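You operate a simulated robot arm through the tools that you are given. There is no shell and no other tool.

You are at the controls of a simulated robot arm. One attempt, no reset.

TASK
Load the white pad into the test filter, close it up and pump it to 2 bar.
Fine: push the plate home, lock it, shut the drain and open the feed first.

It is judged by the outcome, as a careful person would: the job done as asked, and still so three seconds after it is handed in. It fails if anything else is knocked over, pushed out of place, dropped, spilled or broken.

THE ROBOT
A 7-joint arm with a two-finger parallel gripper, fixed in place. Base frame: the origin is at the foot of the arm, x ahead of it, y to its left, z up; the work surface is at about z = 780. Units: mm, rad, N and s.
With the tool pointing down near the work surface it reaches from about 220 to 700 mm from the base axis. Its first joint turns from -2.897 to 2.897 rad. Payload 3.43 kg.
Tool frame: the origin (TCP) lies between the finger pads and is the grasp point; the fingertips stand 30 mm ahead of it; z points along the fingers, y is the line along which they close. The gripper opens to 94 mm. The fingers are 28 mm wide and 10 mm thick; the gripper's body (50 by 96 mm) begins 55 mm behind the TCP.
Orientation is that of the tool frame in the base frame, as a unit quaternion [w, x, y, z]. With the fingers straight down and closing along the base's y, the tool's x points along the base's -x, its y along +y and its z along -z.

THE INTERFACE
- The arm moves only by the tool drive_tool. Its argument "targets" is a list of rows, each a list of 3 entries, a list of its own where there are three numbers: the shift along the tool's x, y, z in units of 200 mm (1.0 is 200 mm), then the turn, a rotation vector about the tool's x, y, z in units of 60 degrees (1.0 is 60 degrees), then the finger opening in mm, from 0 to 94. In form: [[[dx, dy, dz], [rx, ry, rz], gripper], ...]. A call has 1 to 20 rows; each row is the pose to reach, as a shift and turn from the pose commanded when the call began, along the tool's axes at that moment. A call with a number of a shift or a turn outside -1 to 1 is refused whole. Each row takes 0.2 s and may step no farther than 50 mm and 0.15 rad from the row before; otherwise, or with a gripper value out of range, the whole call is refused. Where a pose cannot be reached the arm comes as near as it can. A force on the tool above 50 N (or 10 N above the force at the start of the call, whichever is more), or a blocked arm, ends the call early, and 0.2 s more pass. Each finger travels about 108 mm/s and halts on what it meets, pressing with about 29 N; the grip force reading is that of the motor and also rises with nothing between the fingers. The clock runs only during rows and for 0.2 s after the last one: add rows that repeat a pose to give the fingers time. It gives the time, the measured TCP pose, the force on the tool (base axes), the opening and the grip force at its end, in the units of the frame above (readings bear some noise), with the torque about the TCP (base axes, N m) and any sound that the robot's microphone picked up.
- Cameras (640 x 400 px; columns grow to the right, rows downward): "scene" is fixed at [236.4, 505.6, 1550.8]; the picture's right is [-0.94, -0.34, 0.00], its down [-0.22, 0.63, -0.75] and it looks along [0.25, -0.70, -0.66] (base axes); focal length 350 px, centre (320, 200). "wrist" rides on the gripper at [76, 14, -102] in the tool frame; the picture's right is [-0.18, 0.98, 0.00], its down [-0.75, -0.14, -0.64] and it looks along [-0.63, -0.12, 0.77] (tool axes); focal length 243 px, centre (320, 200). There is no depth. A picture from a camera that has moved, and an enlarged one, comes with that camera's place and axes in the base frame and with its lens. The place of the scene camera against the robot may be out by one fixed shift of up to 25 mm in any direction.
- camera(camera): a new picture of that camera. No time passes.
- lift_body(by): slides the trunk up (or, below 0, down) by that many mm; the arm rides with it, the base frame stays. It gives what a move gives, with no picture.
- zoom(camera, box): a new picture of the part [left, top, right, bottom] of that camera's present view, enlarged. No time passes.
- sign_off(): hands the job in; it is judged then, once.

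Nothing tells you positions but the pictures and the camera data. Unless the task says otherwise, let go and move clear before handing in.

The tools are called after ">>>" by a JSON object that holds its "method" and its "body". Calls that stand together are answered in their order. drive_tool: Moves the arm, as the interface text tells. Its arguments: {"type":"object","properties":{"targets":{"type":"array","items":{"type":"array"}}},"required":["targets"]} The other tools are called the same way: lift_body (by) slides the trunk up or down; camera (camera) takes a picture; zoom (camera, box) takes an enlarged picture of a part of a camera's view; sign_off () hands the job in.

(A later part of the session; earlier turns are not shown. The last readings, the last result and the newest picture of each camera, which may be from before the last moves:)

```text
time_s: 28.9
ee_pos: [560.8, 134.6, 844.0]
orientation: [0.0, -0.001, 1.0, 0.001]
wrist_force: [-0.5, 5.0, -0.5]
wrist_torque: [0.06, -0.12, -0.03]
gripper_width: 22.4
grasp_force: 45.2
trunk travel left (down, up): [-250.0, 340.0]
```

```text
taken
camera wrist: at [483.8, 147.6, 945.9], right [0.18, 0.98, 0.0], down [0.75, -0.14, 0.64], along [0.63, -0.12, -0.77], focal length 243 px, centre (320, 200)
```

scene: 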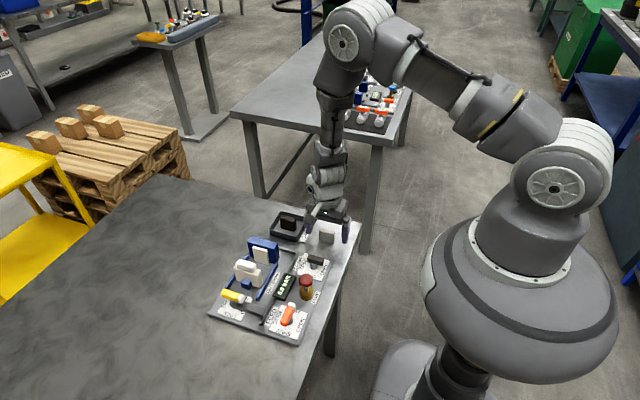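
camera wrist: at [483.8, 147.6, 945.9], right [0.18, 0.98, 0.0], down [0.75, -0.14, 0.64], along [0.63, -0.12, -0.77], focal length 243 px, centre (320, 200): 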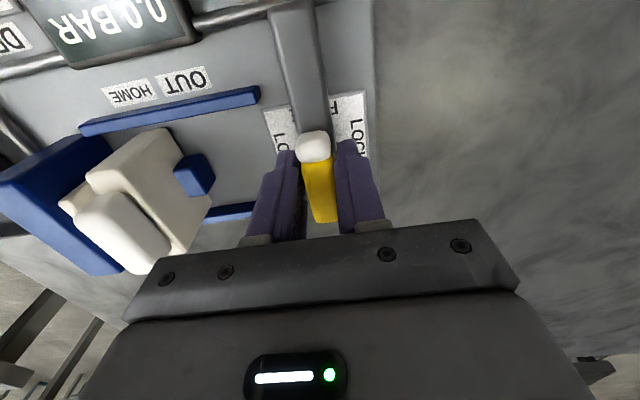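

It stopped at 22 mm, probably on the post beneath the lever. I'll open slightly, rise 11 mm and close on the lever itself.

>>> {"method": "drive_tool", "body": {"targets": [[[0, 0, 0], [0, 0, 0], 32], [[0, 0, 0], [0, 0, 0], 36], [[0, 0, -0.055], [0, 0, 0], 36], [[0, 0, -0.055], [0, 0, 0], 24], [[0, 0, -0.055], [0, 0, 0], 12], [[0, 0, -0.055], [0, 0, 0], 8], [[0, 0, -0.055], [0, 0, 0], 8]]}}

>>> {"method": "camera", "body": {"camera": "wrist"}}

>>> {"method": "zoom", "body": {"camera": "scene", "box": [195, 240, 275, 330]}}

```text
time_s: 30.6
ee_pos: [562.1, 133.9, 854.9]
orientation: [0.0, -0.001, 1.0, 0.0]
wrist_force: [0.2, 5.5, 0.2]
wrist_torque: [0.18, 0.64, 0.0]
gripper_width: 17.9
grasp_force: 45.4
trunk travel left (down, up): [-250.0, 340.0]
```

```text
taken
camera wrist: at [483.8, 147.6, 957.7], right [0.18, 0.98, 0.0], down [0.75, -0.14, 0.64], along [0.63, -0.12, -0.77], focal length 243 px, centre (320, 200)
```

wrist: 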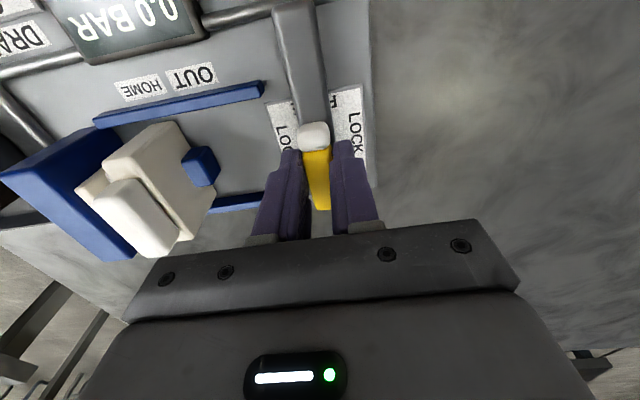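

```text
4.44 times, centred on (235, 285) of scene
camera zoom: at [236.4, 505.6, 1550.8], right [-0.94, -0.34, 0.0], down [-0.22, 0.63, -0.75], along [0.25, -0.7, -0.66], focal length 1556 px, centre (698, -178)
```

zoom: 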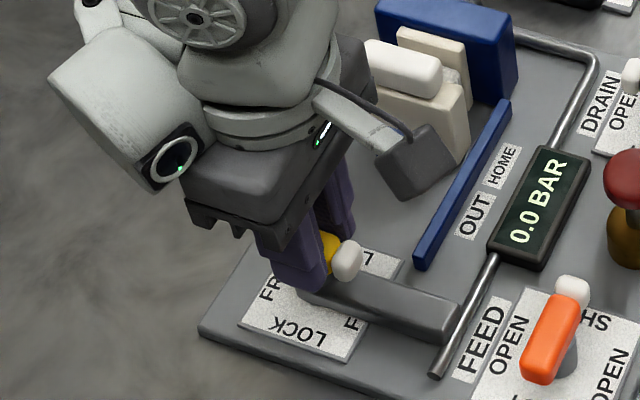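

Good grip on the lever (17.9 mm). I'll test a small turn in the direction that swings the bar toward the plate.

>>> {"method": "drive_tool", "body": {"targets": [[[0, 0, 0], [0, 0, -0.07], 8], [[0, 0, 0], [0, 0, -0.14], 8], [[0, 0, 0], [0, 0, -0.21], 8]]}}

>>> {"method": "camera", "body": {"camera": "wrist"}}

```text
time_s: 31.4
ee_pos: [562.1, 133.4, 855.6]
orientation: [0.0, -0.111, 0.994, 0.0]
wrist_force: [-6.5, 4.4, -0.3]
wrist_torque: [0.33, -0.23, 0.01]
gripper_width: 18.1
grasp_force: 45.3
trunk travel left (down, up): [-250.0, 340.0]
```

```text
taken
camera wrist: at [482.6, 129.9, 957.7], right [-0.04, 1.0, 0.0], down [0.77, 0.03, 0.64], along [0.64, 0.02, -0.77], focal length 243 px, centre (320, 200)
```

wrist: 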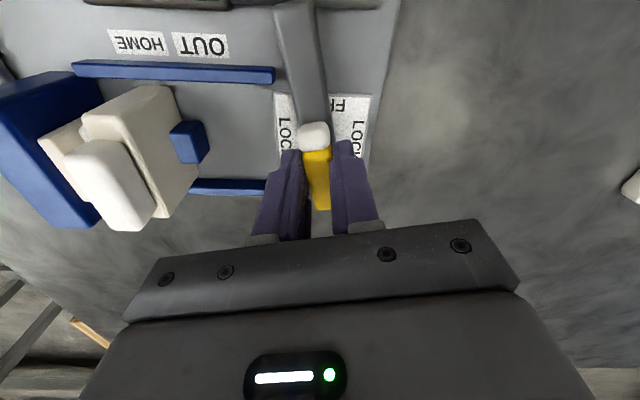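

The lever and bar follow freely. Continuing the turn.

>>> {"method": "drive_tool", "body": {"targets": [[[0, 0, 0], [0, 0, -0.12], 8], [[0, 0, 0], [0, 0, -0.24], 8], [[0, 0, 0], [0, 0, -0.36], 8], [[0, 0, 0], [0, 0, -0.48], 8], [[0, 0, 0], [0, 0, -0.6], 8], [[0, 0, 0], [0, 0, -0.72], 8], [[0, 0, 0], [0, 0, -0.84], 8], [[0, 0, 0], [0, 0, -0.96], 8]]}}

>>> {"method": "camera", "body": {"camera": "wrist"}}

>>> {"method": "zoom", "body": {"camera": "scene", "box": [195, 240, 275, 330]}}

```text
time_s: 33.1
ee_pos: [564.6, 131.0, 856.5]
orientation: [-0.001, -0.576, 0.818, 0.0]
wrist_force: [-3.3, -15.0, -5.4]
wrist_torque: [-0.33, 0.22, -0.04]
gripper_width: 17.6
grasp_force: 45.1
trunk travel left (down, up): [-250.0, 340.0]
```

```text
taken
camera wrist: at [523.0, 63.6, 957.8], right [-0.86, 0.5, 0.0], down [0.39, 0.66, 0.64], along [0.32, 0.55, -0.77], focal length 243 px, centre (320, 200)
```

wrist: 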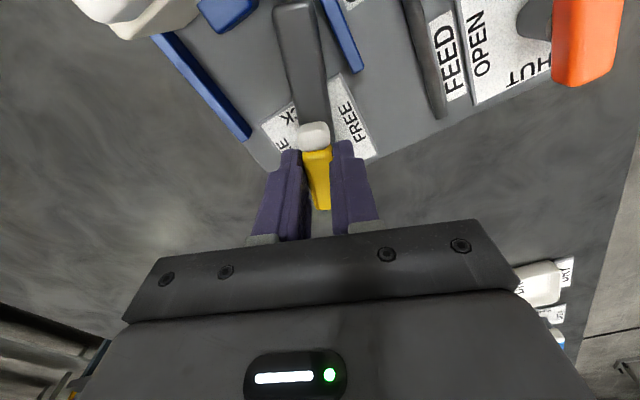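

```text
4.44 times, centred on (235, 285) of scene
camera zoom: at [236.4, 505.6, 1550.8], right [-0.94, -0.34, 0.0], down [-0.22, 0.63, -0.75], along [0.25, -0.7, -0.66], focal length 1556 px, centre (698, -178)
```

zoom: 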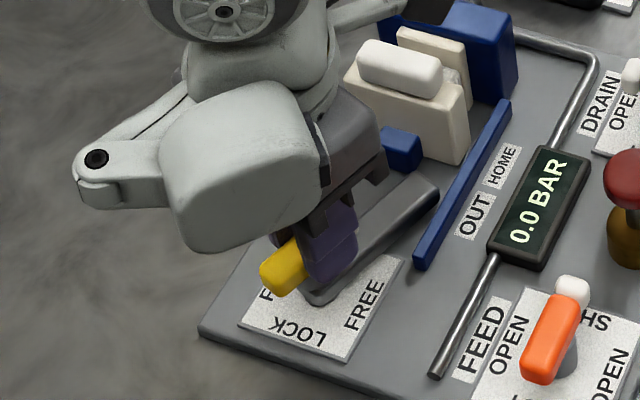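

>>> {"method": "drive_tool", "body": {"targets": [[[0, 0, 0], [0, 0, -0.06], 8], [[0, 0, 0], [0, 0, -0.12], 8], [[0, 0, 0], [0, 0, -0.18], 8], [[0, 0, 0], [0, 0, -0.24], 8], [[0, 0, 0], [0, 0, -0.3], 8], [[0, 0, 0], [0, 0, -0.34], 8]]}}

>>> {"method": "camera", "body": {"camera": "wrist"}}

>>> {"method": "zoom", "body": {"camera": "scene", "box": [195, 240, 275, 330]}}

```text
time_s: 34.5
ee_pos: [565.2, 130.9, 855.2]
orientation: [0.001, 0.71, -0.704, 0.0]
wrist_force: [2.8, -22.1, -11.6]
wrist_torque: [-0.85, -0.28, -0.8]
gripper_width: 17.7
grasp_force: 44.9
trunk travel left (down, up): [-250.0, 340.0]
```

```text
taken
camera wrist: at [549.9, 53.9, 957.8], right [-0.98, 0.18, 0.0], down [0.14, 0.75, 0.64], along [0.11, 0.63, -0.77], focal length 243 px, centre (320, 200)
```

wrist: 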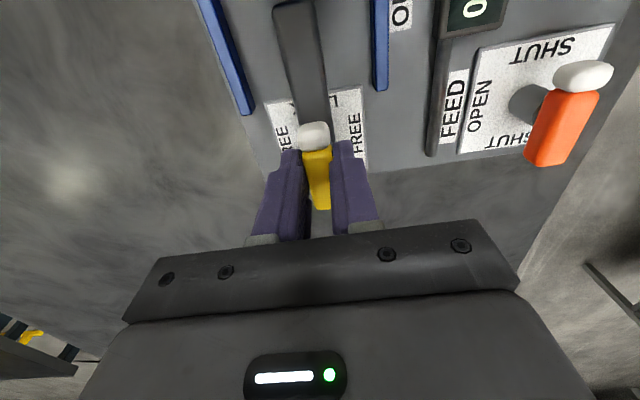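

```text
4.44 times, centred on (235, 285) of scene
camera zoom: at [236.4, 505.6, 1550.8], right [-0.94, -0.34, 0.0], down [-0.22, 0.63, -0.75], along [0.25, -0.7, -0.66], focal length 1556 px, centre (698, -178)
```

zoom: 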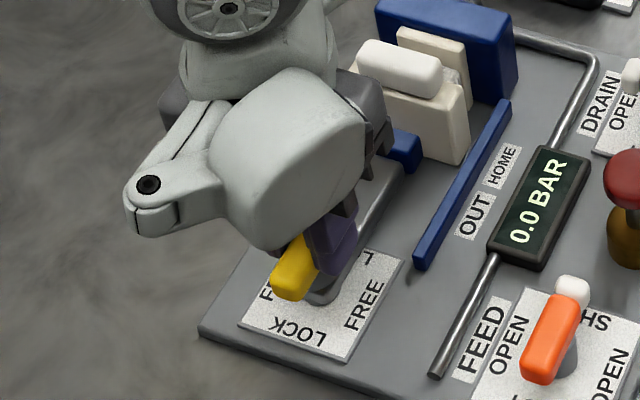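

The tool has turned a full 90° with resistance building at the end, so the lock is at its stop. I'll release and rise to verify.

>>> {"method": "drive_tool", "body": {"targets": [[[0, 0, 0], [0, 0, 0], 20], [[0, 0, 0], [0, 0, 0], 36], [[0, 0, 0], [0, 0, 0], 44], [[0, 0, -0.1], [0, 0, 0], 44], [[0, 0, -0.3], [0, 0, 0], 44], [[0, 0, -0.5], [0, 0, 0], 44], [[0, 0, -0.6], [0, 0, 0], 44], [[0, 0, -0.6], [0, 0, 0], 44]]}}

>>> {"method": "camera", "body": {"camera": "wrist"}}

>>> {"method": "zoom", "body": {"camera": "wrist", "box": [240, 0, 400, 120]}}

>>> {"method": "zoom", "body": {"camera": "scene", "box": [195, 240, 275, 330]}}

```text
time_s: 36.4
ee_pos: [565.2, 133.4, 976.1]
orientation: [0.0, 0.711, -0.703, 0.0]
wrist_force: [0.2, 0.9, -0.2]
wrist_torque: [0.0, 0.03, 0.01]
gripper_width: 44.1
grasp_force: 0.1
trunk travel left (down, up): [-250.0, 340.0]
```

```text
taken
camera wrist: at [549.8, 55.7, 1078.7], right [-0.98, 0.17, 0.0], down [0.13, 0.76, 0.64], along [0.11, 0.63, -0.77], focal length 243 px, centre (320, 200)
```

wrist: 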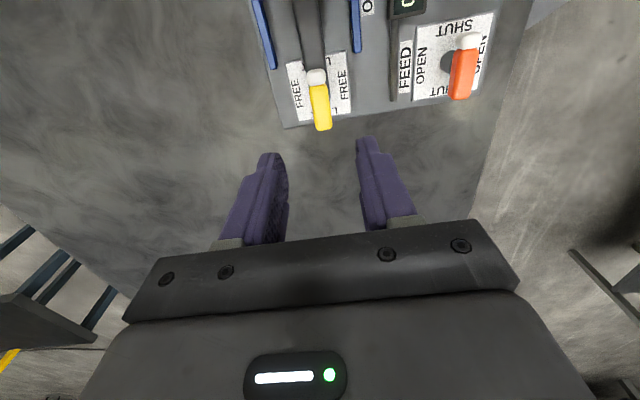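

```text
3.33 times, centred on (320, 60) of wrist
camera zoom: at [549.8, 55.7, 1078.7], right [-0.98, 0.17, 0.0], down [0.13, 0.76, 0.64], along [0.11, 0.63, -0.77], focal length 809 px, centre (320, 667)
```

zoom: 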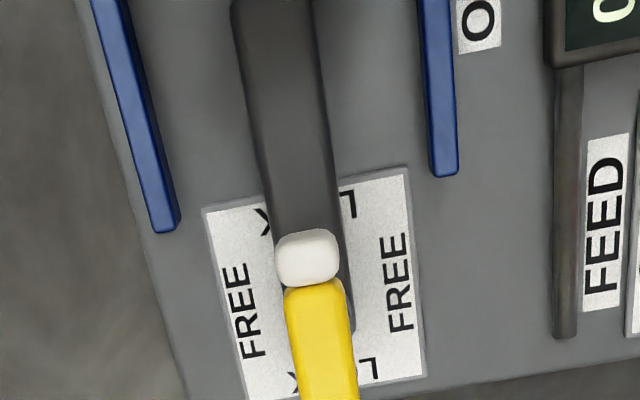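

```text
4.44 times, centred on (235, 285) of scene
camera zoom: at [236.4, 505.6, 1550.8], right [-0.94, -0.34, 0.0], down [-0.22, 0.63, -0.75], along [0.25, -0.7, -0.66], focal length 1556 px, centre (698, -178)
```

zoom: 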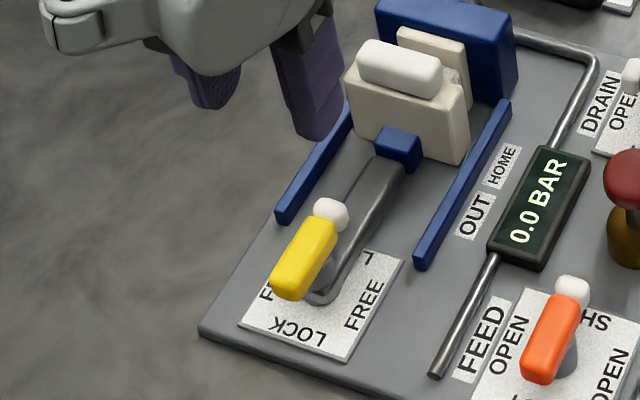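

The lock is engaged: the bar butts against the blue stub. Next is the drain lever, pivot at about (429, -35); I'll move above it, turning the tool back.

>>> {"method": "drive_tool", "body": {"targets": [[[0.105, 0.085, 0], [0, 0, 0.125], 44], [[0.21, 0.17, 0], [0, 0, 0.25], 44], [[0.315, 0.255, 0], [0, 0, 0.375], 44], [[0.42, 0.34, 0], [0, 0, 0.5], 44], [[0.525, 0.425, 0], [0, 0, 0.625], 44], [[0.63, 0.51, 0], [0, 0, 0.75], 44], [[0.735, 0.595, 0], [0, 0, 0.875], 44], [[0.84, 0.68, 0], [0, 0, 1.0], 44]]}}

>>> {"method": "drive_tool", "body": {"targets": [[[0, 0, 0], [0, 0, 0.13], 44], [[0, 0, 0], [0, 0, 0.26], 44], [[0, 0, 0], [0, 0, 0.39], 44], [[0, 0, 0], [0, 0, 0.51], 44], [[0, 0, 0], [0, 0, 0.51], 44]]}}

>>> {"method": "camera", "body": {"camera": "wrist"}}

>>> {"method": "zoom", "body": {"camera": "wrist", "box": [240, 20, 400, 140]}}

```text
time_s: 38.1
ee_pos: [430.4, -38.4, 974.6]
orientation: [0.0, -0.264, 0.965, 0.0]
wrist_force: [0.4, 0.6, 0.8]
wrist_torque: [0.0, 0.03, 0.02]
gripper_width: 44.0
grasp_force: 0.0
trunk travel left (down, up): [-250.0, 340.0]
```

```text
time_s: 39.4
ee_pos: [430.0, -35.9, 976.3]
orientation: [0.0, 0.0, 1.0, 0.0]
wrist_force: [-0.7, -0.2, -0.5]
wrist_torque: [-0.01, 0.0, -0.03]
gripper_width: 44.4
grasp_force: 0.0
trunk travel left (down, up): [-250.0, 340.0]
```

```text
taken
camera wrist: at [351.9, -22.9, 1078.0], right [0.18, 0.98, 0.0], down [0.75, -0.14, 0.64], along [0.63, -0.12, -0.77], focal length 243 px, centre (320, 200)
```

wrist: 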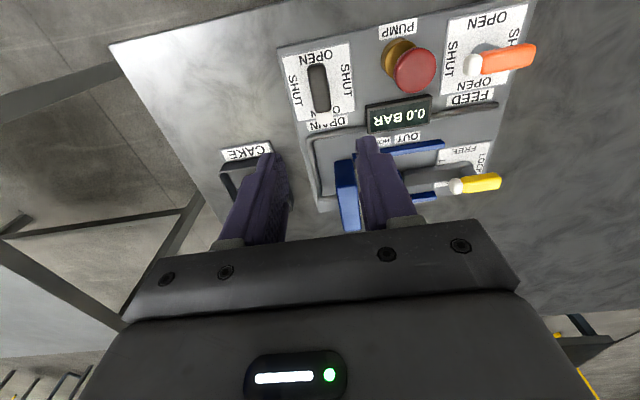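

```text
3.33 times, centred on (320, 80) of wrist
camera zoom: at [351.9, -22.9, 1078.0], right [0.18, 0.98, 0.0], down [0.75, -0.14, 0.64], along [0.63, -0.12, -0.77], focal length 809 px, centre (320, 600)
```

zoom: 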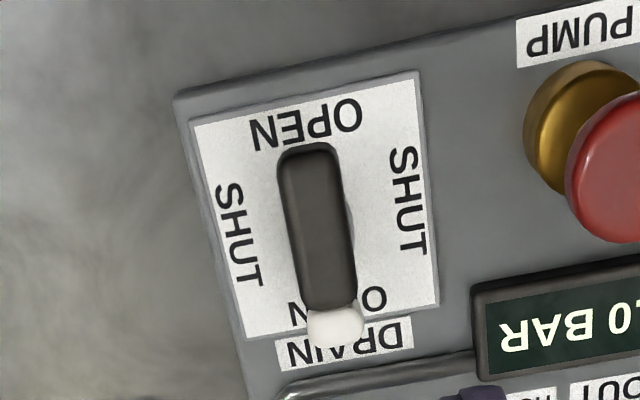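

The drain lever is centred under the tool (mid-height about z 824). Descending to straddle and grip it.

>>> {"method": "drive_tool", "body": {"targets": [[[0, 0, 0.2], [0, 0, 0], 44], [[0, 0, 0.4], [0, 0, 0], 44], [[0, 0, 0.52], [0, 0, 0], 44], [[0, 0, 0.6], [0, 0, 0], 44], [[0, 0, 0.645], [0, 0, 0], 44], [[0, 0, 0.645], [0, 0, 0], 44]]}}

>>> {"method": "camera", "body": {"camera": "wrist"}}

>>> {"method": "zoom", "body": {"camera": "scene", "box": [265, 225, 345, 325]}}

```text
time_s: 40.8
ee_pos: [431.1, -37.8, 846.9]
orientation: [0.0, 0.0, 1.0, 0.001]
wrist_force: [0.4, -0.2, 1.2]
wrist_torque: [-0.02, 0.03, 0.01]
gripper_width: 44.0
grasp_force: 0.1
trunk travel left (down, up): [-250.0, 340.0]
```

```text
taken
camera wrist: at [352.7, -24.6, 948.2], right [0.18, 0.98, 0.0], down [0.75, -0.14, 0.64], along [0.63, -0.12, -0.77], focal length 243 px, centre (320, 200)
```

wrist: 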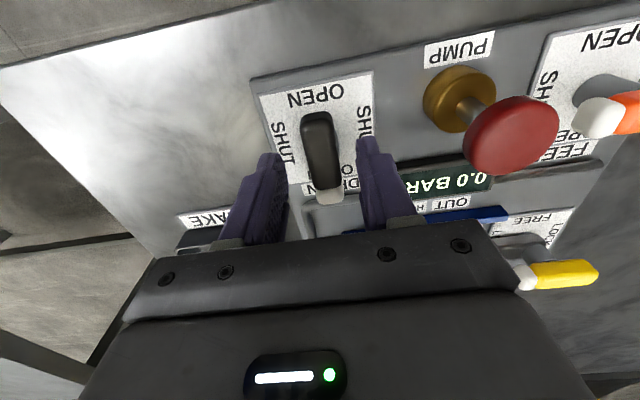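

```text
4.00 times, centred on (305, 275) of scene
camera zoom: at [236.4, 505.6, 1550.8], right [-0.94, -0.34, 0.0], down [-0.22, 0.63, -0.75], along [0.25, -0.7, -0.66], focal length 1400 px, centre (380, -100)
```

zoom: 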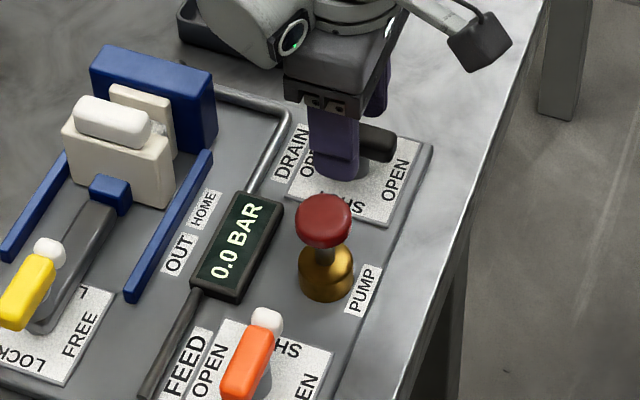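

>>> {"method": "drive_tool", "body": {"targets": [[[0, 0, 0], [0, 0, 0], 32], [[0, 0, 0], [0, 0, 0], 20], [[0, 0, 0], [0, 0, 0], 10], [[0, 0, 0], [0, 0, 0], 8], [[0, 0, 0], [0, 0, 0], 8]]}}

>>> {"method": "camera", "body": {"camera": "wrist"}}

```text
time_s: 42.0
ee_pos: [429.9, -34.6, 846.4]
orientation: [0.0, -0.001, 1.0, 0.0]
wrist_force: [0.2, 20.8, -2.7]
wrist_torque: [0.77, -0.17, -0.04]
gripper_width: 19.5
grasp_force: 45.5
trunk travel left (down, up): [-250.0, 340.0]
```

```text
taken
camera wrist: at [352.8, -22.0, 948.4], right [0.18, 0.98, 0.0], down [0.75, -0.14, 0.64], along [0.63, -0.12, -0.77], focal length 243 px, centre (320, 200)
```

wrist: 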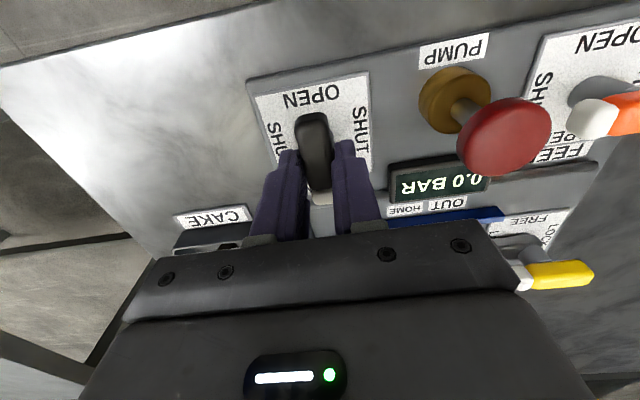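

Gripped (19.5 mm), with a 3 mm sideways offset to relieve. I'll recentre and test a small turn clockwise (white end toward -y, matching how the shut feed lever lies).

>>> {"method": "drive_tool", "body": {"targets": [[[0, 0.014, 0], [0, 0, 0], 8], [[0, 0.014, 0], [0, 0, 0.05], 8], [[0, 0.014, 0], [0, 0, 0.1], 8], [[0, 0.014, 0], [0, 0, 0.15], 8]]}}

>>> {"method": "camera", "body": {"camera": "wrist"}}

```text
time_s: 43.0
ee_pos: [431.1, -35.8, 846.5]
orientation: [0.0, 0.079, 0.997, -0.001]
wrist_force: [6.1, -10.2, -8.4]
wrist_torque: [-0.37, 0.23, 0.02]
gripper_width: 19.4
grasp_force: 44.6
trunk travel left (down, up): [-250.0, 340.0]
```

```text
taken
camera wrist: at [355.9, -10.2, 948.3], right [0.34, 0.94, 0.0], down [0.72, -0.26, 0.64], along [0.6, -0.22, -0.77], focal length 243 px, centre (320, 200)
```

wrist: 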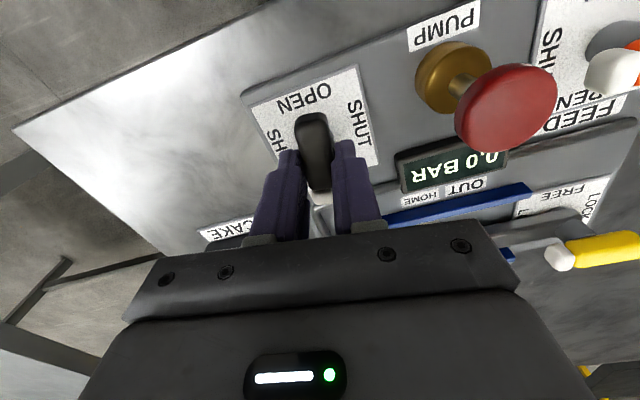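

The lever follows with no resistance. Continuing the turn.

>>> {"method": "drive_tool", "body": {"targets": [[[0, -0.003, 0], [0, 0, 0.12], 8], [[0, -0.003, 0], [0, 0, 0.24], 8], [[0, -0.003, 0], [0, 0, 0.36], 8], [[0, -0.003, 0], [0, 0, 0.48], 8], [[0, -0.003, 0], [0, 0, 0.6], 8], [[0, -0.003, 0], [0, 0, 0.72], 8], [[0, -0.003, 0], [0, 0, 0.84], 8], [[0, -0.003, 0], [0, 0, 0.96], 8]]}}

>>> {"method": "camera", "body": {"camera": "wrist"}}

```text
time_s: 44.8
ee_pos: [429.6, -37.0, 846.1]
orientation: [0.0, 0.55, 0.835, 0.0]
wrist_force: [4.0, -31.5, -7.3]
wrist_torque: [-1.32, -0.42, 0.03]
gripper_width: 19.5
grasp_force: 45.3
trunk travel left (down, up): [-250.0, 340.0]
```

```text
taken
camera wrist: at [410.4, 37.1, 948.4], right [0.98, 0.22, 0.0], down [0.17, -0.75, 0.64], along [0.14, -0.63, -0.77], focal length 243 px, centre (320, 200)
```

wrist: 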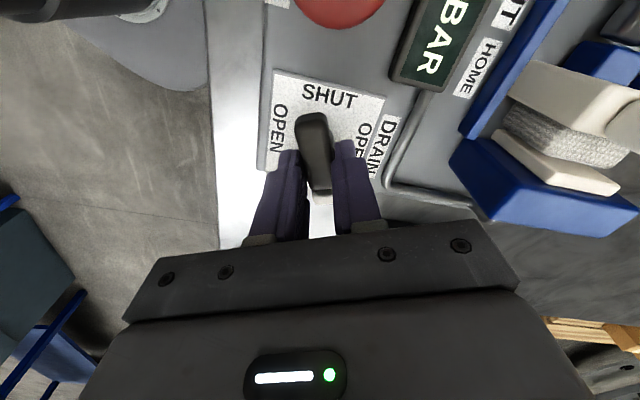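

Sideways load of 31 N from a centre offset, so I'll shift 4 mm in -y as I finish the last 23°.

>>> {"method": "drive_tool", "body": {"targets": [[[-0.009, -0.004, 0], [0, 0, 0.0], 8], [[-0.018, -0.008, 0], [0, 0, 0.06], 8], [[-0.018, -0.008, 0], [0, 0, 0.13], 8], [[-0.018, -0.008, 0], [0, 0, 0.2], 8], [[-0.018, -0.008, 0], [0, 0, 0.27], 8], [[-0.018, -0.008, 0], [0, 0, 0.34], 8], [[-0.018, -0.008, 0], [0, 0, 0.395], 8]]}}

>>> {"method": "camera", "body": {"camera": "wrist"}}

```text
time_s: 46.4
ee_pos: [428.6, -37.1, 847.0]
orientation: [-0.002, 0.709, 0.705, -0.001]
wrist_force: [-13.5, -6.5, -40.7]
wrist_torque: [-0.26, 0.31, 0.07]
gripper_width: 19.6
grasp_force: 44.6
trunk travel left (down, up): [-250.0, 340.0]
```

```text
taken
camera wrist: at [441.4, 37.3, 948.8], right [0.98, -0.19, -0.01], down [-0.14, -0.75, 0.64], along [-0.12, -0.63, -0.77], focal length 243 px, centre (320, 200)
```

wrist: 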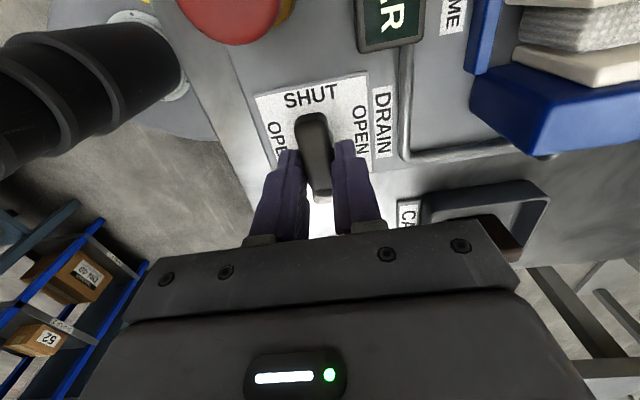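

The drain lever now lies along the SHUT axis. Releasing and rising to check.

>>> {"method": "drive_tool", "body": {"targets": [[[0, 0, 0], [0, 0, 0], 22], [[0, 0, 0], [0, 0, 0], 36], [[0, 0, 0], [0, 0, 0], 44], [[0, 0, -0.1], [0, 0, 0], 44], [[0, 0, -0.3], [0, 0, 0], 44], [[0, 0, -0.5], [0, 0, 0], 44], [[0, 0, -0.64], [0, 0, 0], 44], [[0, 0, -0.64], [0, 0, 0], 44]]}}

>>> {"method": "camera", "body": {"camera": "wrist"}}

>>> {"method": "zoom", "body": {"camera": "wrist", "box": [240, 20, 400, 140]}}

>>> {"method": "zoom", "body": {"camera": "scene", "box": [200, 225, 350, 345]}}

```text
time_s: 48.1
ee_pos: [429.9, -38.9, 973.9]
orientation: [-0.001, 0.709, 0.705, -0.001]
wrist_force: [0.2, 0.2, 1.3]
wrist_torque: [-0.02, 0.05, 0.01]
gripper_width: 44.0
grasp_force: 0.1
trunk travel left (down, up): [-250.0, 340.0]
```

```text
taken
camera wrist: at [443.2, 37.4, 1076.1], right [0.98, -0.19, 0.0], down [-0.14, -0.75, 0.64], along [-0.12, -0.63, -0.77], focal length 243 px, centre (320, 200)
```

wrist: 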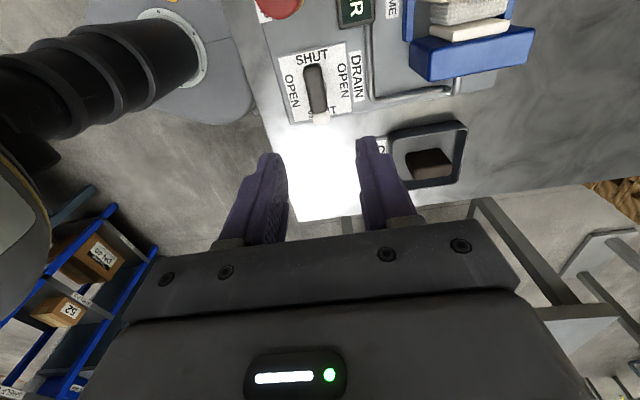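

```text
3.33 times, centred on (320, 80) of wrist
camera zoom: at [443.2, 37.4, 1076.1], right [0.98, -0.19, 0.0], down [-0.14, -0.75, 0.64], along [-0.12, -0.63, -0.77], focal length 809 px, centre (320, 600)
```

zoom: 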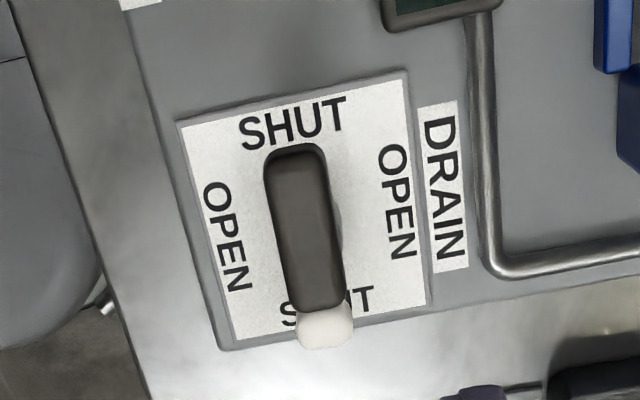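

```text
3.33 times, centred on (275, 285) of scene
camera zoom: at [236.4, 505.6, 1550.8], right [-0.94, -0.34, 0.0], down [-0.22, 0.63, -0.75], along [0.25, -0.7, -0.66], focal length 1167 px, centre (470, -83)
```

zoom: 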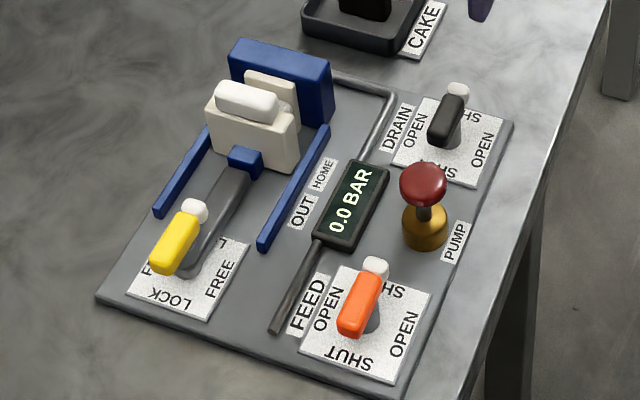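

Drain is on SHUT. Now to the feed lever, pivot near (427, 130), which lies along y, so the present tool orientation suits it.

>>> {"method": "drive_tool", "body": {"targets": [[[0.2, -0.005, 0], [0, 0, 0], 44], [[0.4, -0.01, 0], [0, 0, 0], 44], [[0.6, -0.015, 0], [0, 0, 0], 44], [[0.8, -0.015, 0], [0, 0, 0], 44], [[0.845, -0.015, 0], [0, 0, 0], 44], [[0.845, -0.015, 0], [0, 0, 0], 44]]}}

>>> {"method": "camera", "body": {"camera": "wrist"}}

>>> {"method": "zoom", "body": {"camera": "wrist", "box": [240, 20, 400, 140]}}

```text
time_s: 49.5
ee_pos: [425.2, 133.2, 972.0]
orientation: [0.001, 0.709, 0.706, 0.0]
wrist_force: [-1.3, 0.1, 0.2]
wrist_torque: [0.02, 0.0, 0.01]
gripper_width: 44.1
grasp_force: 0.1
trunk travel left (down, up): [-250.0, 340.0]
```

```text
taken
camera wrist: at [438.5, 208.5, 1075.2], right [0.98, -0.19, 0.0], down [-0.14, -0.75, 0.64], along [-0.12, -0.63, -0.77], focal length 243 px, centre (320, 200)
```

wrist: 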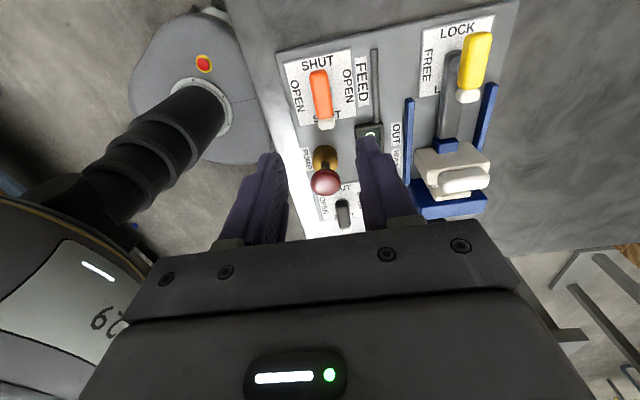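

```text
3.33 times, centred on (320, 80) of wrist
camera zoom: at [438.5, 208.5, 1075.2], right [0.98, -0.19, 0.0], down [-0.14, -0.75, 0.64], along [-0.12, -0.63, -0.77], focal length 809 px, centre (320, 600)
```

zoom: 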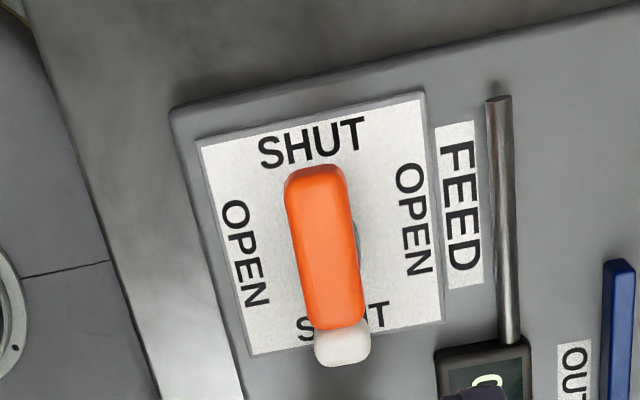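

Feed lever is offset slightly (about +2 mm x, -4.4 mm y). Descending onto it with that correction.

>>> {"method": "drive_tool", "body": {"targets": [[[-0.01, 0.005, 0.2], [0, 0, 0], 44], [[-0.022, 0.01, 0.4], [0, 0, 0], 44], [[-0.022, 0.01, 0.52], [0, 0, 0], 44], [[-0.022, 0.01, 0.59], [0, 0, 0], 44], [[-0.022, 0.01, 0.625], [0, 0, 0], 44], [[-0.022, 0.01, 0.625], [0, 0, 0], 44]]}}

>>> {"method": "camera", "body": {"camera": "wrist"}}

```text
time_s: 51.0
ee_pos: [430.2, 125.6, 849.2]
orientation: [0.0, 0.709, 0.705, 0.0]
wrist_force: [0.7, -0.6, 0.9]
wrist_torque: [-0.02, -0.01, -0.01]
gripper_width: 44.2
grasp_force: 0.1
trunk travel left (down, up): [-250.0, 340.0]
```

```text
taken
camera wrist: at [443.2, 201.1, 951.9], right [0.98, -0.19, 0.0], down [-0.14, -0.75, 0.64], along [-0.12, -0.63, -0.77], focal length 243 px, centre (320, 200)
```

wrist: 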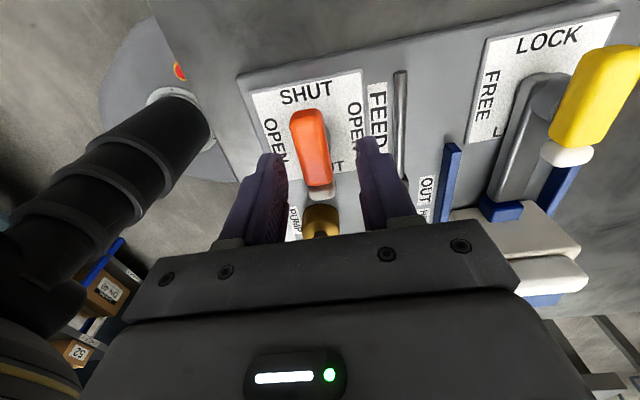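

>>> {"method": "drive_tool", "body": {"targets": [[[0.0135, -0.018, 0.005], [0, 0, 0], 44], [[0.0135, -0.018, 0.01], [0, 0, 0], 44], [[0.0135, -0.018, 0.01], [0, 0, 0], 44]]}}

>>> {"method": "camera", "body": {"camera": "wrist"}}

```text
time_s: 51.8
ee_pos: [425.8, 129.5, 848.2]
orientation: [0.0, 0.709, 0.706, 0.0]
wrist_force: [-0.6, 0.0, -0.7]
wrist_torque: [-0.02, 0.04, -0.01]
gripper_width: 44.3
grasp_force: 0.1
trunk travel left (down, up): [-250.0, 340.0]
```

```text
taken
camera wrist: at [438.8, 204.8, 950.2], right [0.98, -0.19, 0.0], down [-0.14, -0.75, 0.64], along [-0.12, -0.63, -0.77], focal length 243 px, centre (320, 200)
```

wrist: 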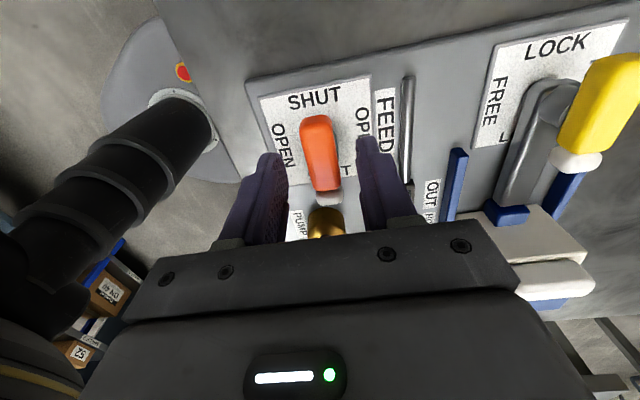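

Now centred. Closing on the feed lever.

>>> {"method": "drive_tool", "body": {"targets": [[[0, 0, 0], [0, 0, 0], 32], [[0, 0, 0], [0, 0, 0], 20], [[0, 0, 0], [0, 0, 0], 10], [[0, 0, 0], [0, 0, 0], 8], [[0, 0, 0], [0, 0, 0], 8]]}}

>>> {"method": "camera", "body": {"camera": "wrist"}}

```text
time_s: 53.0
ee_pos: [428.4, 128.9, 848.6]
orientation: [0.0, 0.708, 0.706, 0.001]
wrist_force: [15.6, 1.1, 6.3]
wrist_torque: [-0.45, -0.28, 0.25]
gripper_width: 18.0
grasp_force: 44.8
trunk travel left (down, up): [-250.0, 340.0]
```

```text
taken
camera wrist: at [440.6, 204.7, 950.3], right [0.98, -0.19, 0.0], down [-0.15, -0.75, 0.64], along [-0.12, -0.63, -0.77], focal length 243 px, centre (320, 200)
```

wrist: 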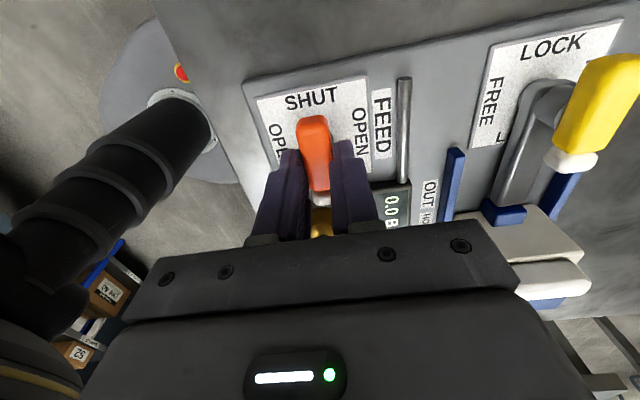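

Gripped at 18.0 mm. Recentring by 2 mm and testing a small counter-clockwise turn (white end toward +x, OPEN).

>>> {"method": "drive_tool", "body": {"targets": [[[0, 0.009, 0], [0, 0, 0], 8], [[0, 0.009, 0], [0, 0, -0.05], 8], [[0, 0.009, 0], [0, 0, -0.1], 8], [[0, 0.009, 0], [0, 0, -0.15], 8]]}}

>>> {"method": "camera", "body": {"camera": "wrist"}}

```text
time_s: 54.0
ee_pos: [427.9, 128.9, 848.5]
orientation: [0.0, 0.651, 0.759, 0.001]
wrist_force: [13.5, 3.1, 16.7]
wrist_torque: [-0.24, -0.12, -0.02]
gripper_width: 17.6
grasp_force: 44.7
trunk travel left (down, up): [-250.0, 340.0]
```

```text
taken
camera wrist: at [428.5, 206.0, 950.3], right [1.0, -0.03, 0.0], down [-0.03, -0.77, 0.64], along [-0.02, -0.64, -0.77], focal length 243 px, centre (320, 200)
```

wrist: 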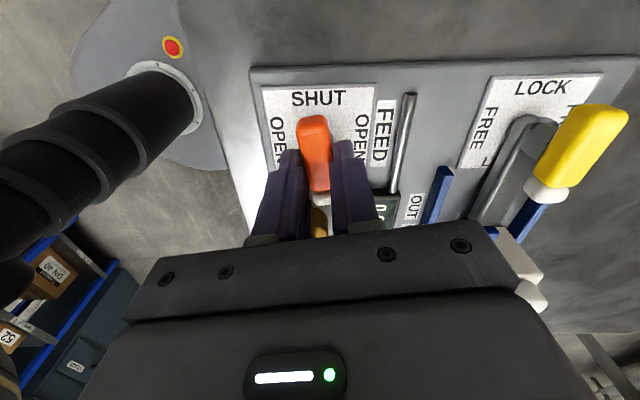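

It follows. Continuing.

>>> {"method": "drive_tool", "body": {"targets": [[[0, 0.006, -0.004], [0, 0, -0.12], 8], [[0, 0.006, -0.004], [0, 0, -0.24], 8], [[0, 0.006, -0.004], [0, 0, -0.36], 8], [[0, 0.006, -0.004], [0, 0, -0.48], 8], [[0, 0.006, -0.004], [0, 0, -0.6], 8]]}}

```text
time_s: 55.1
ee_pos: [428.7, 129.7, 848.6]
orientation: [0.0, 0.383, 0.924, 0.0]
wrist_force: [6.4, 2.0, 15.5]
wrist_torque: [-0.53, -0.62, 0.03]
gripper_width: 17.8
grasp_force: 45.2
trunk travel left (down, up): [-250.0, 340.0]
```

>>> {"method": "drive_tool", "body": {"targets": [[[0, 0, -0.004], [0, 0, -0.12], 8], [[0, 0, -0.004], [0, 0, -0.24], 8], [[0, 0, -0.004], [0, 0, -0.36], 8], [[0, 0, -0.004], [0, 0, -0.48], 8], [[0, 0, -0.004], [0, 0, -0.58], 8], [[0, 0, -0.004], [0, 0, -0.66], 8], [[0, 0, -0.004], [0, 0, -0.72], 8], [[0, 0, -0.004], [0, 0, -0.755], 8]]}}

>>> {"method": "camera", "body": {"camera": "wrist"}}

```text
time_s: 57.0
ee_pos: [428.8, 130.1, 848.5]
orientation: [-0.002, -0.002, 1.0, -0.001]
wrist_force: [-5.8, 4.6, -37.0]
wrist_torque: [0.21, -0.54, -0.18]
gripper_width: 18.0
grasp_force: 45.0
trunk travel left (down, up): [-250.0, 340.0]
```

```text
taken
camera wrist: at [350.9, 143.2, 950.7], right [0.18, 0.98, 0.0], down [0.76, -0.14, 0.64], along [0.63, -0.12, -0.77], focal length 243 px, centre (320, 200)
```

wrist: 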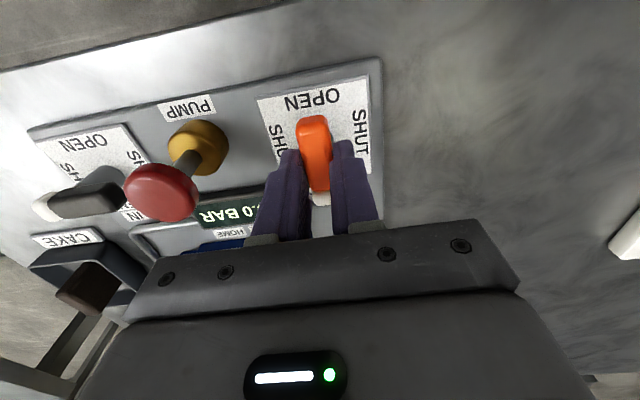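

Feed lever is on OPEN. Releasing, rising and checking all settings plus the pump.

>>> {"method": "drive_tool", "body": {"targets": [[[0, 0, 0], [0, 0, 0], 22], [[0, 0, 0], [0, 0, 0], 36], [[0, 0, 0], [0, 0, 0], 44], [[0, 0, -0.1], [0, 0, 0], 44], [[0, 0, -0.3], [0, 0, 0], 44], [[0, 0, -0.5], [0, 0, 0], 30], [[0, 0, -0.7], [0, 0, 0], 20], [[0, -0.2, -0.75], [0, 0, 0], 20], [[0, -0.41, -0.75], [0, 0, 0], 20], [[0, -0.41, -0.75], [0, 0, 0], 20]]}}

>>> {"method": "camera", "body": {"camera": "wrist"}}

>>> {"method": "zoom", "body": {"camera": "wrist", "box": [220, 10, 420, 160]}}

>>> {"method": "zoom", "body": {"camera": "scene", "box": [200, 225, 350, 345]}}

```text
time_s: 59.1
ee_pos: [428.1, 49.3, 997.5]
orientation: [0.001, -0.001, 1.0, 0.0]
wrist_force: [0.9, -0.3, -1.0]
wrist_torque: [0.02, 0.0, 0.02]
gripper_width: 20.0
grasp_force: 0.1
trunk travel left (down, up): [-250.0, 340.0]
```

```text
taken
camera wrist: at [351.4, 61.2, 1099.9], right [0.18, 0.98, 0.0], down [0.75, -0.14, 0.64], along [0.63, -0.12, -0.77], focal length 243 px, centre (320, 200)
```

wrist: 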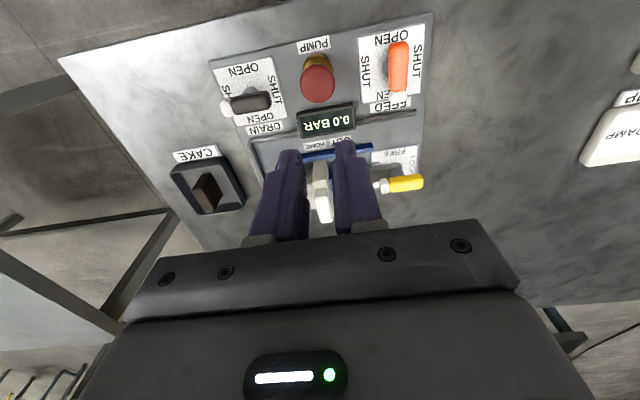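

```text
2.67 times, centred on (320, 85) of wrist
camera zoom: at [351.4, 61.2, 1099.9], right [0.18, 0.98, 0.0], down [0.75, -0.14, 0.64], along [0.63, -0.12, -0.77], focal length 647 px, centre (320, 507)
```

zoom: 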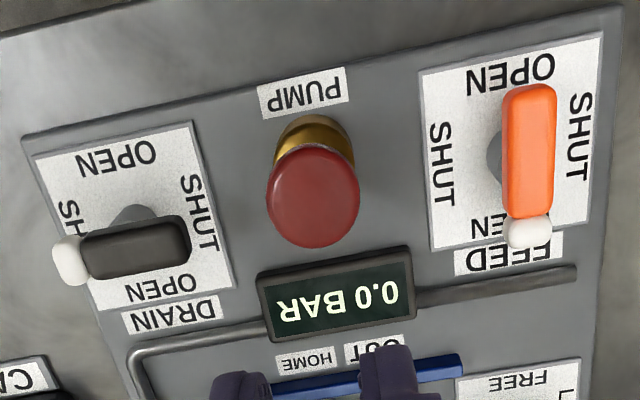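

```text
3.33 times, centred on (275, 285) of scene
camera zoom: at [236.4, 505.6, 1550.8], right [-0.94, -0.34, 0.0], down [-0.22, 0.63, -0.75], along [0.25, -0.7, -0.66], focal length 1167 px, centre (470, -83)
```

zoom: 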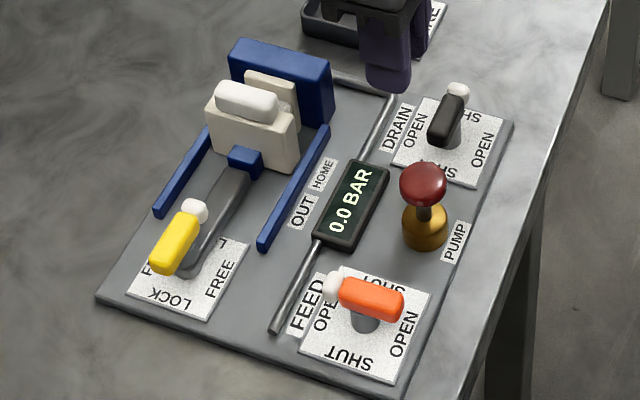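

Lock, drain SHUT and feed OPEN are all confirmed; gauge at 0.0 bar. The pump knob centre triangulates to (413, 48, 850). I'll close the fingers and come down to just above it.

>>> {"method": "drive_tool", "body": {"targets": [[[0.03, 0, 0.1], [0, 0, 0], 10], [[0.073, 0, 0.25], [0, 0, 0], 0], [[0.073, 0, 0.4], [0, 0, 0], 0], [[0.073, 0, 0.48], [0, 0, 0], 0], [[0.073, 0, 0.48], [0, 0, 0], 0]]}}

>>> {"method": "camera", "body": {"camera": "wrist"}}

>>> {"method": "zoom", "body": {"camera": "scene", "box": [250, 225, 350, 325]}}

```text
time_s: 60.4
ee_pos: [414.3, 47.2, 900.4]
orientation: [0.0, 0.001, 1.0, 0.0]
wrist_force: [-0.3, 0.2, -0.8]
wrist_torque: [-0.01, 0.01, 0.01]
gripper_width: 0.0
grasp_force: 29.3
trunk travel left (down, up): [-250.0, 340.0]
```

```text
taken
camera wrist: at [336.7, 59.8, 1002.0], right [0.18, 0.98, 0.0], down [0.75, -0.14, 0.64], along [0.63, -0.12, -0.77], focal length 243 px, centre (320, 200)
```

wrist: 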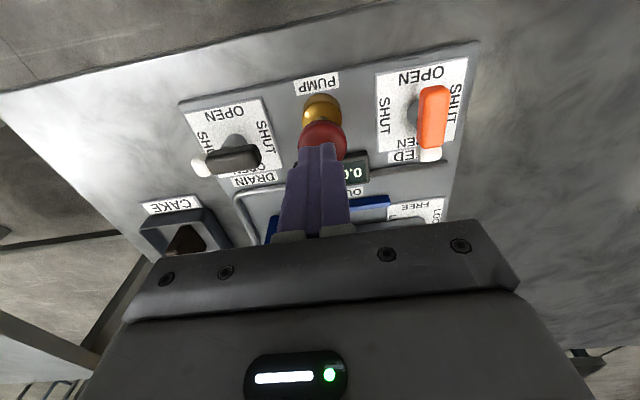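

```text
4.00 times, centred on (300, 275) of scene
camera zoom: at [236.4, 505.6, 1550.8], right [-0.94, -0.34, 0.0], down [-0.22, 0.63, -0.75], along [0.25, -0.7, -0.66], focal length 1400 px, centre (400, -100)
```

zoom: 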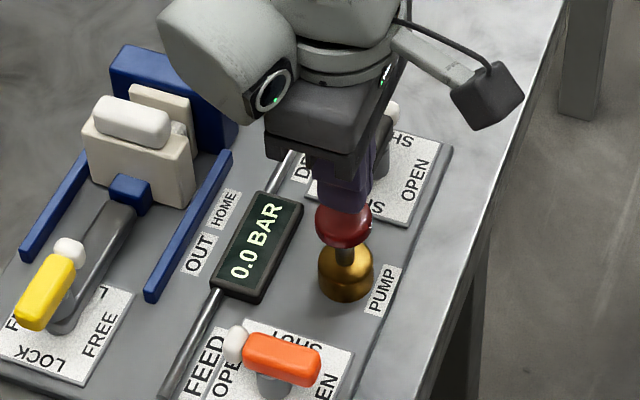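

The closed fingers are right above the knob. I'll press down in small steps and read the gauge.

>>> {"method": "drive_tool", "body": {"targets": [[[0, 0, 0.015], [0, 0, 0], 0], [[0, 0, 0.03], [0, 0, 0], 0], [[0, 0, 0.045], [0, 0, 0], 0], [[0, 0, 0.06], [0, 0, 0], 0], [[0, 0, 0.075], [0, 0, 0], 0]]}}

>>> {"method": "zoom", "body": {"camera": "scene", "box": [250, 225, 350, 325]}}

```text
time_s: 61.5
ee_pos: [414.1, 47.7, 887.7]
orientation: [0.0, 0.0, 1.0, 0.001]
wrist_force: [-0.1, -0.6, 0.2]
wrist_torque: [0.02, 0.02, -0.01]
gripper_width: 0.2
grasp_force: 29.4
trunk travel left (down, up): [-250.0, 340.0]
```

```text
4.00 times, centred on (300, 275) of scene
camera zoom: at [236.4, 505.6, 1550.8], right [-0.94, -0.34, 0.0], down [-0.22, 0.63, -0.75], along [0.25, -0.7, -0.66], focal length 1400 px, centre (400, -100)
```

zoom: 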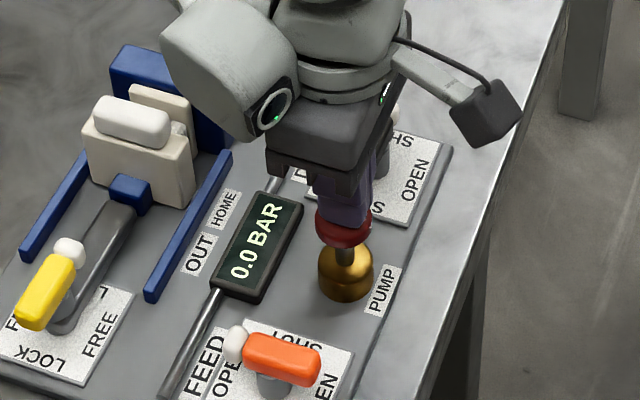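

>>> {"method": "drive_tool", "body": {"targets": [[[0, 0, 0.015], [0, 0, 0], 0], [[0, 0, 0.03], [0, 0, 0], 0], [[0, 0, 0.045], [0, 0, 0], 0]]}}

>>> {"method": "zoom", "body": {"camera": "scene", "box": [250, 225, 350, 325]}}

```text
time_s: 62.4
ee_pos: [414.7, 46.9, 879.1]
orientation: [0.0, 0.0, 1.0, -0.001]
wrist_force: [0.1, 1.2, 2.9]
wrist_torque: [0.04, 0.03, -0.04]
gripper_width: 0.0
grasp_force: 28.9
trunk travel left (down, up): [-250.0, 340.0]
```

```text
4.00 times, centred on (300, 275) of scene
camera zoom: at [236.4, 505.6, 1550.8], right [-0.94, -0.34, 0.0], down [-0.22, 0.63, -0.75], along [0.25, -0.7, -0.66], focal length 1400 px, centre (400, -100)
```

zoom: 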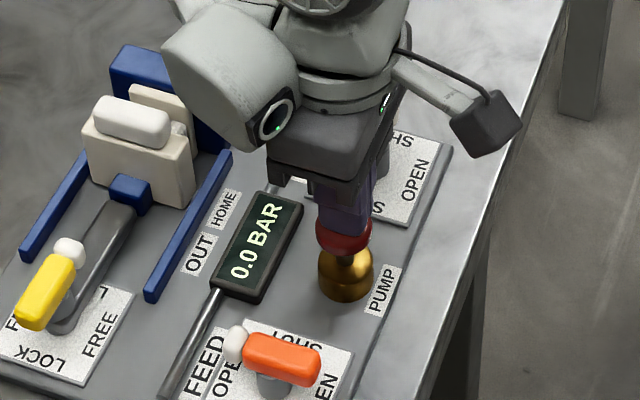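

The knob yields lightly. Continuing the stroke downward.

>>> {"method": "drive_tool", "body": {"targets": [[[0, 0, 0.015], [0, 0, 0], 0], [[0, 0, 0.03], [0, 0, 0], 0], [[0, 0, 0.045], [0, 0, 0], 0]]}}

>>> {"method": "zoom", "body": {"camera": "scene", "box": [250, 225, 350, 325]}}

```text
time_s: 63.1
ee_pos: [413.8, 47.8, 870.7]
orientation: [0.0, 0.0, 1.0, -0.001]
wrist_force: [1.7, -2.6, 5.8]
wrist_torque: [-0.08, -0.11, -0.03]
gripper_width: 0.0
grasp_force: 28.7
trunk travel left (down, up): [-250.0, 340.0]
```

```text
4.00 times, centred on (300, 275) of scene
camera zoom: at [236.4, 505.6, 1550.8], right [-0.94, -0.34, 0.0], down [-0.22, 0.63, -0.75], along [0.25, -0.7, -0.66], focal length 1400 px, centre (400, -100)
```

zoom: 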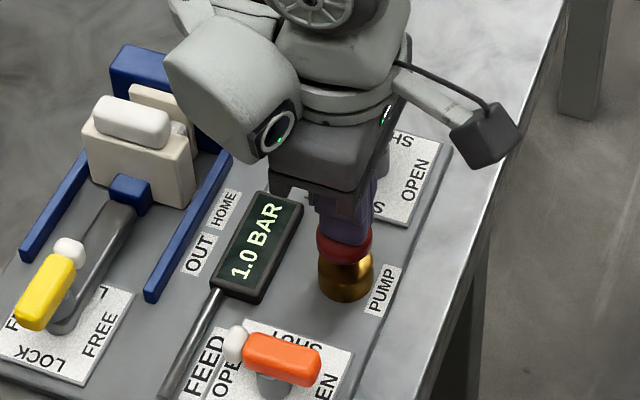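

The gauge jumped to 1.0 bar. I'll raise so the knob can spring back, and check.

>>> {"method": "drive_tool", "body": {"targets": [[[0, 0, -0.04], [0, 0, 0], 0], [[0, 0, -0.08], [0, 0, 0], 0], [[0, 0, -0.12], [0, 0, 0], 0], [[0, 0, -0.13], [0, 0, 0], 0], [[0, 0, -0.13], [0, 0, 0], 0]]}}

>>> {"method": "zoom", "body": {"camera": "scene", "box": [250, 225, 350, 325]}}

```text
time_s: 64.3
ee_pos: [413.0, 47.8, 896.8]
orientation: [-0.001, 0.0, 1.0, -0.001]
wrist_force: [-0.5, -0.2, -0.2]
wrist_torque: [0.0, -0.03, 0.01]
gripper_width: 0.1
grasp_force: 29.5
trunk travel left (down, up): [-250.0, 340.0]
```

```text
4.00 times, centred on (300, 275) of scene
camera zoom: at [236.4, 505.6, 1550.8], right [-0.94, -0.34, 0.0], down [-0.22, 0.63, -0.75], along [0.25, -0.7, -0.66], focal length 1400 px, centre (400, -100)
```

zoom: 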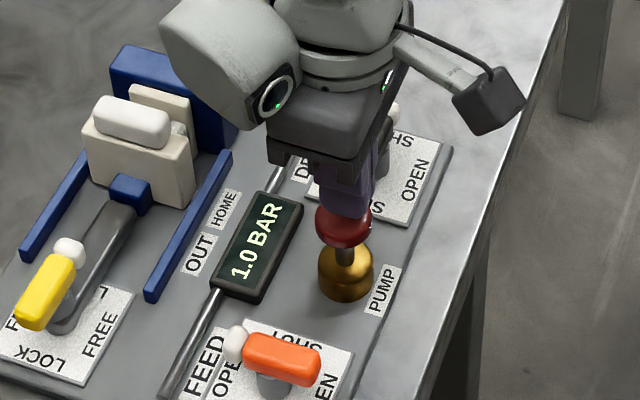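

Pressure holds at 1.0 bar and the knob has returned. One more identical stroke.

>>> {"method": "drive_tool", "body": {"targets": [[[0, 0, 0.03], [0, 0, 0], 0], [[0, 0, 0.06], [0, 0, 0], 0], [[0, 0, 0.085], [0, 0, 0], 0], [[0, 0, 0.1], [0, 0, 0], 0], [[0, 0, 0.115], [0, 0, 0], 0], [[0, 0, 0.13], [0, 0, 0], 0]]}}

>>> {"method": "zoom", "body": {"camera": "scene", "box": [250, 225, 350, 325]}}

```text
time_s: 65.8
ee_pos: [413.6, 47.4, 871.9]
orientation: [0.0, 0.001, 1.0, 0.0]
wrist_force: [1.1, -1.3, 5.5]
wrist_torque: [-0.06, -0.07, -0.02]
gripper_width: 0.0
grasp_force: 29.2
trunk travel left (down, up): [-250.0, 340.0]
```

```text
4.00 times, centred on (300, 275) of scene
camera zoom: at [236.4, 505.6, 1550.8], right [-0.94, -0.34, 0.0], down [-0.22, 0.63, -0.75], along [0.25, -0.7, -0.66], focal length 1400 px, centre (400, -100)
```

zoom: 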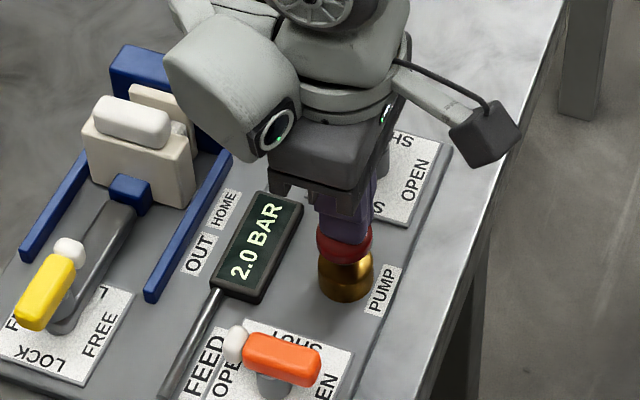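

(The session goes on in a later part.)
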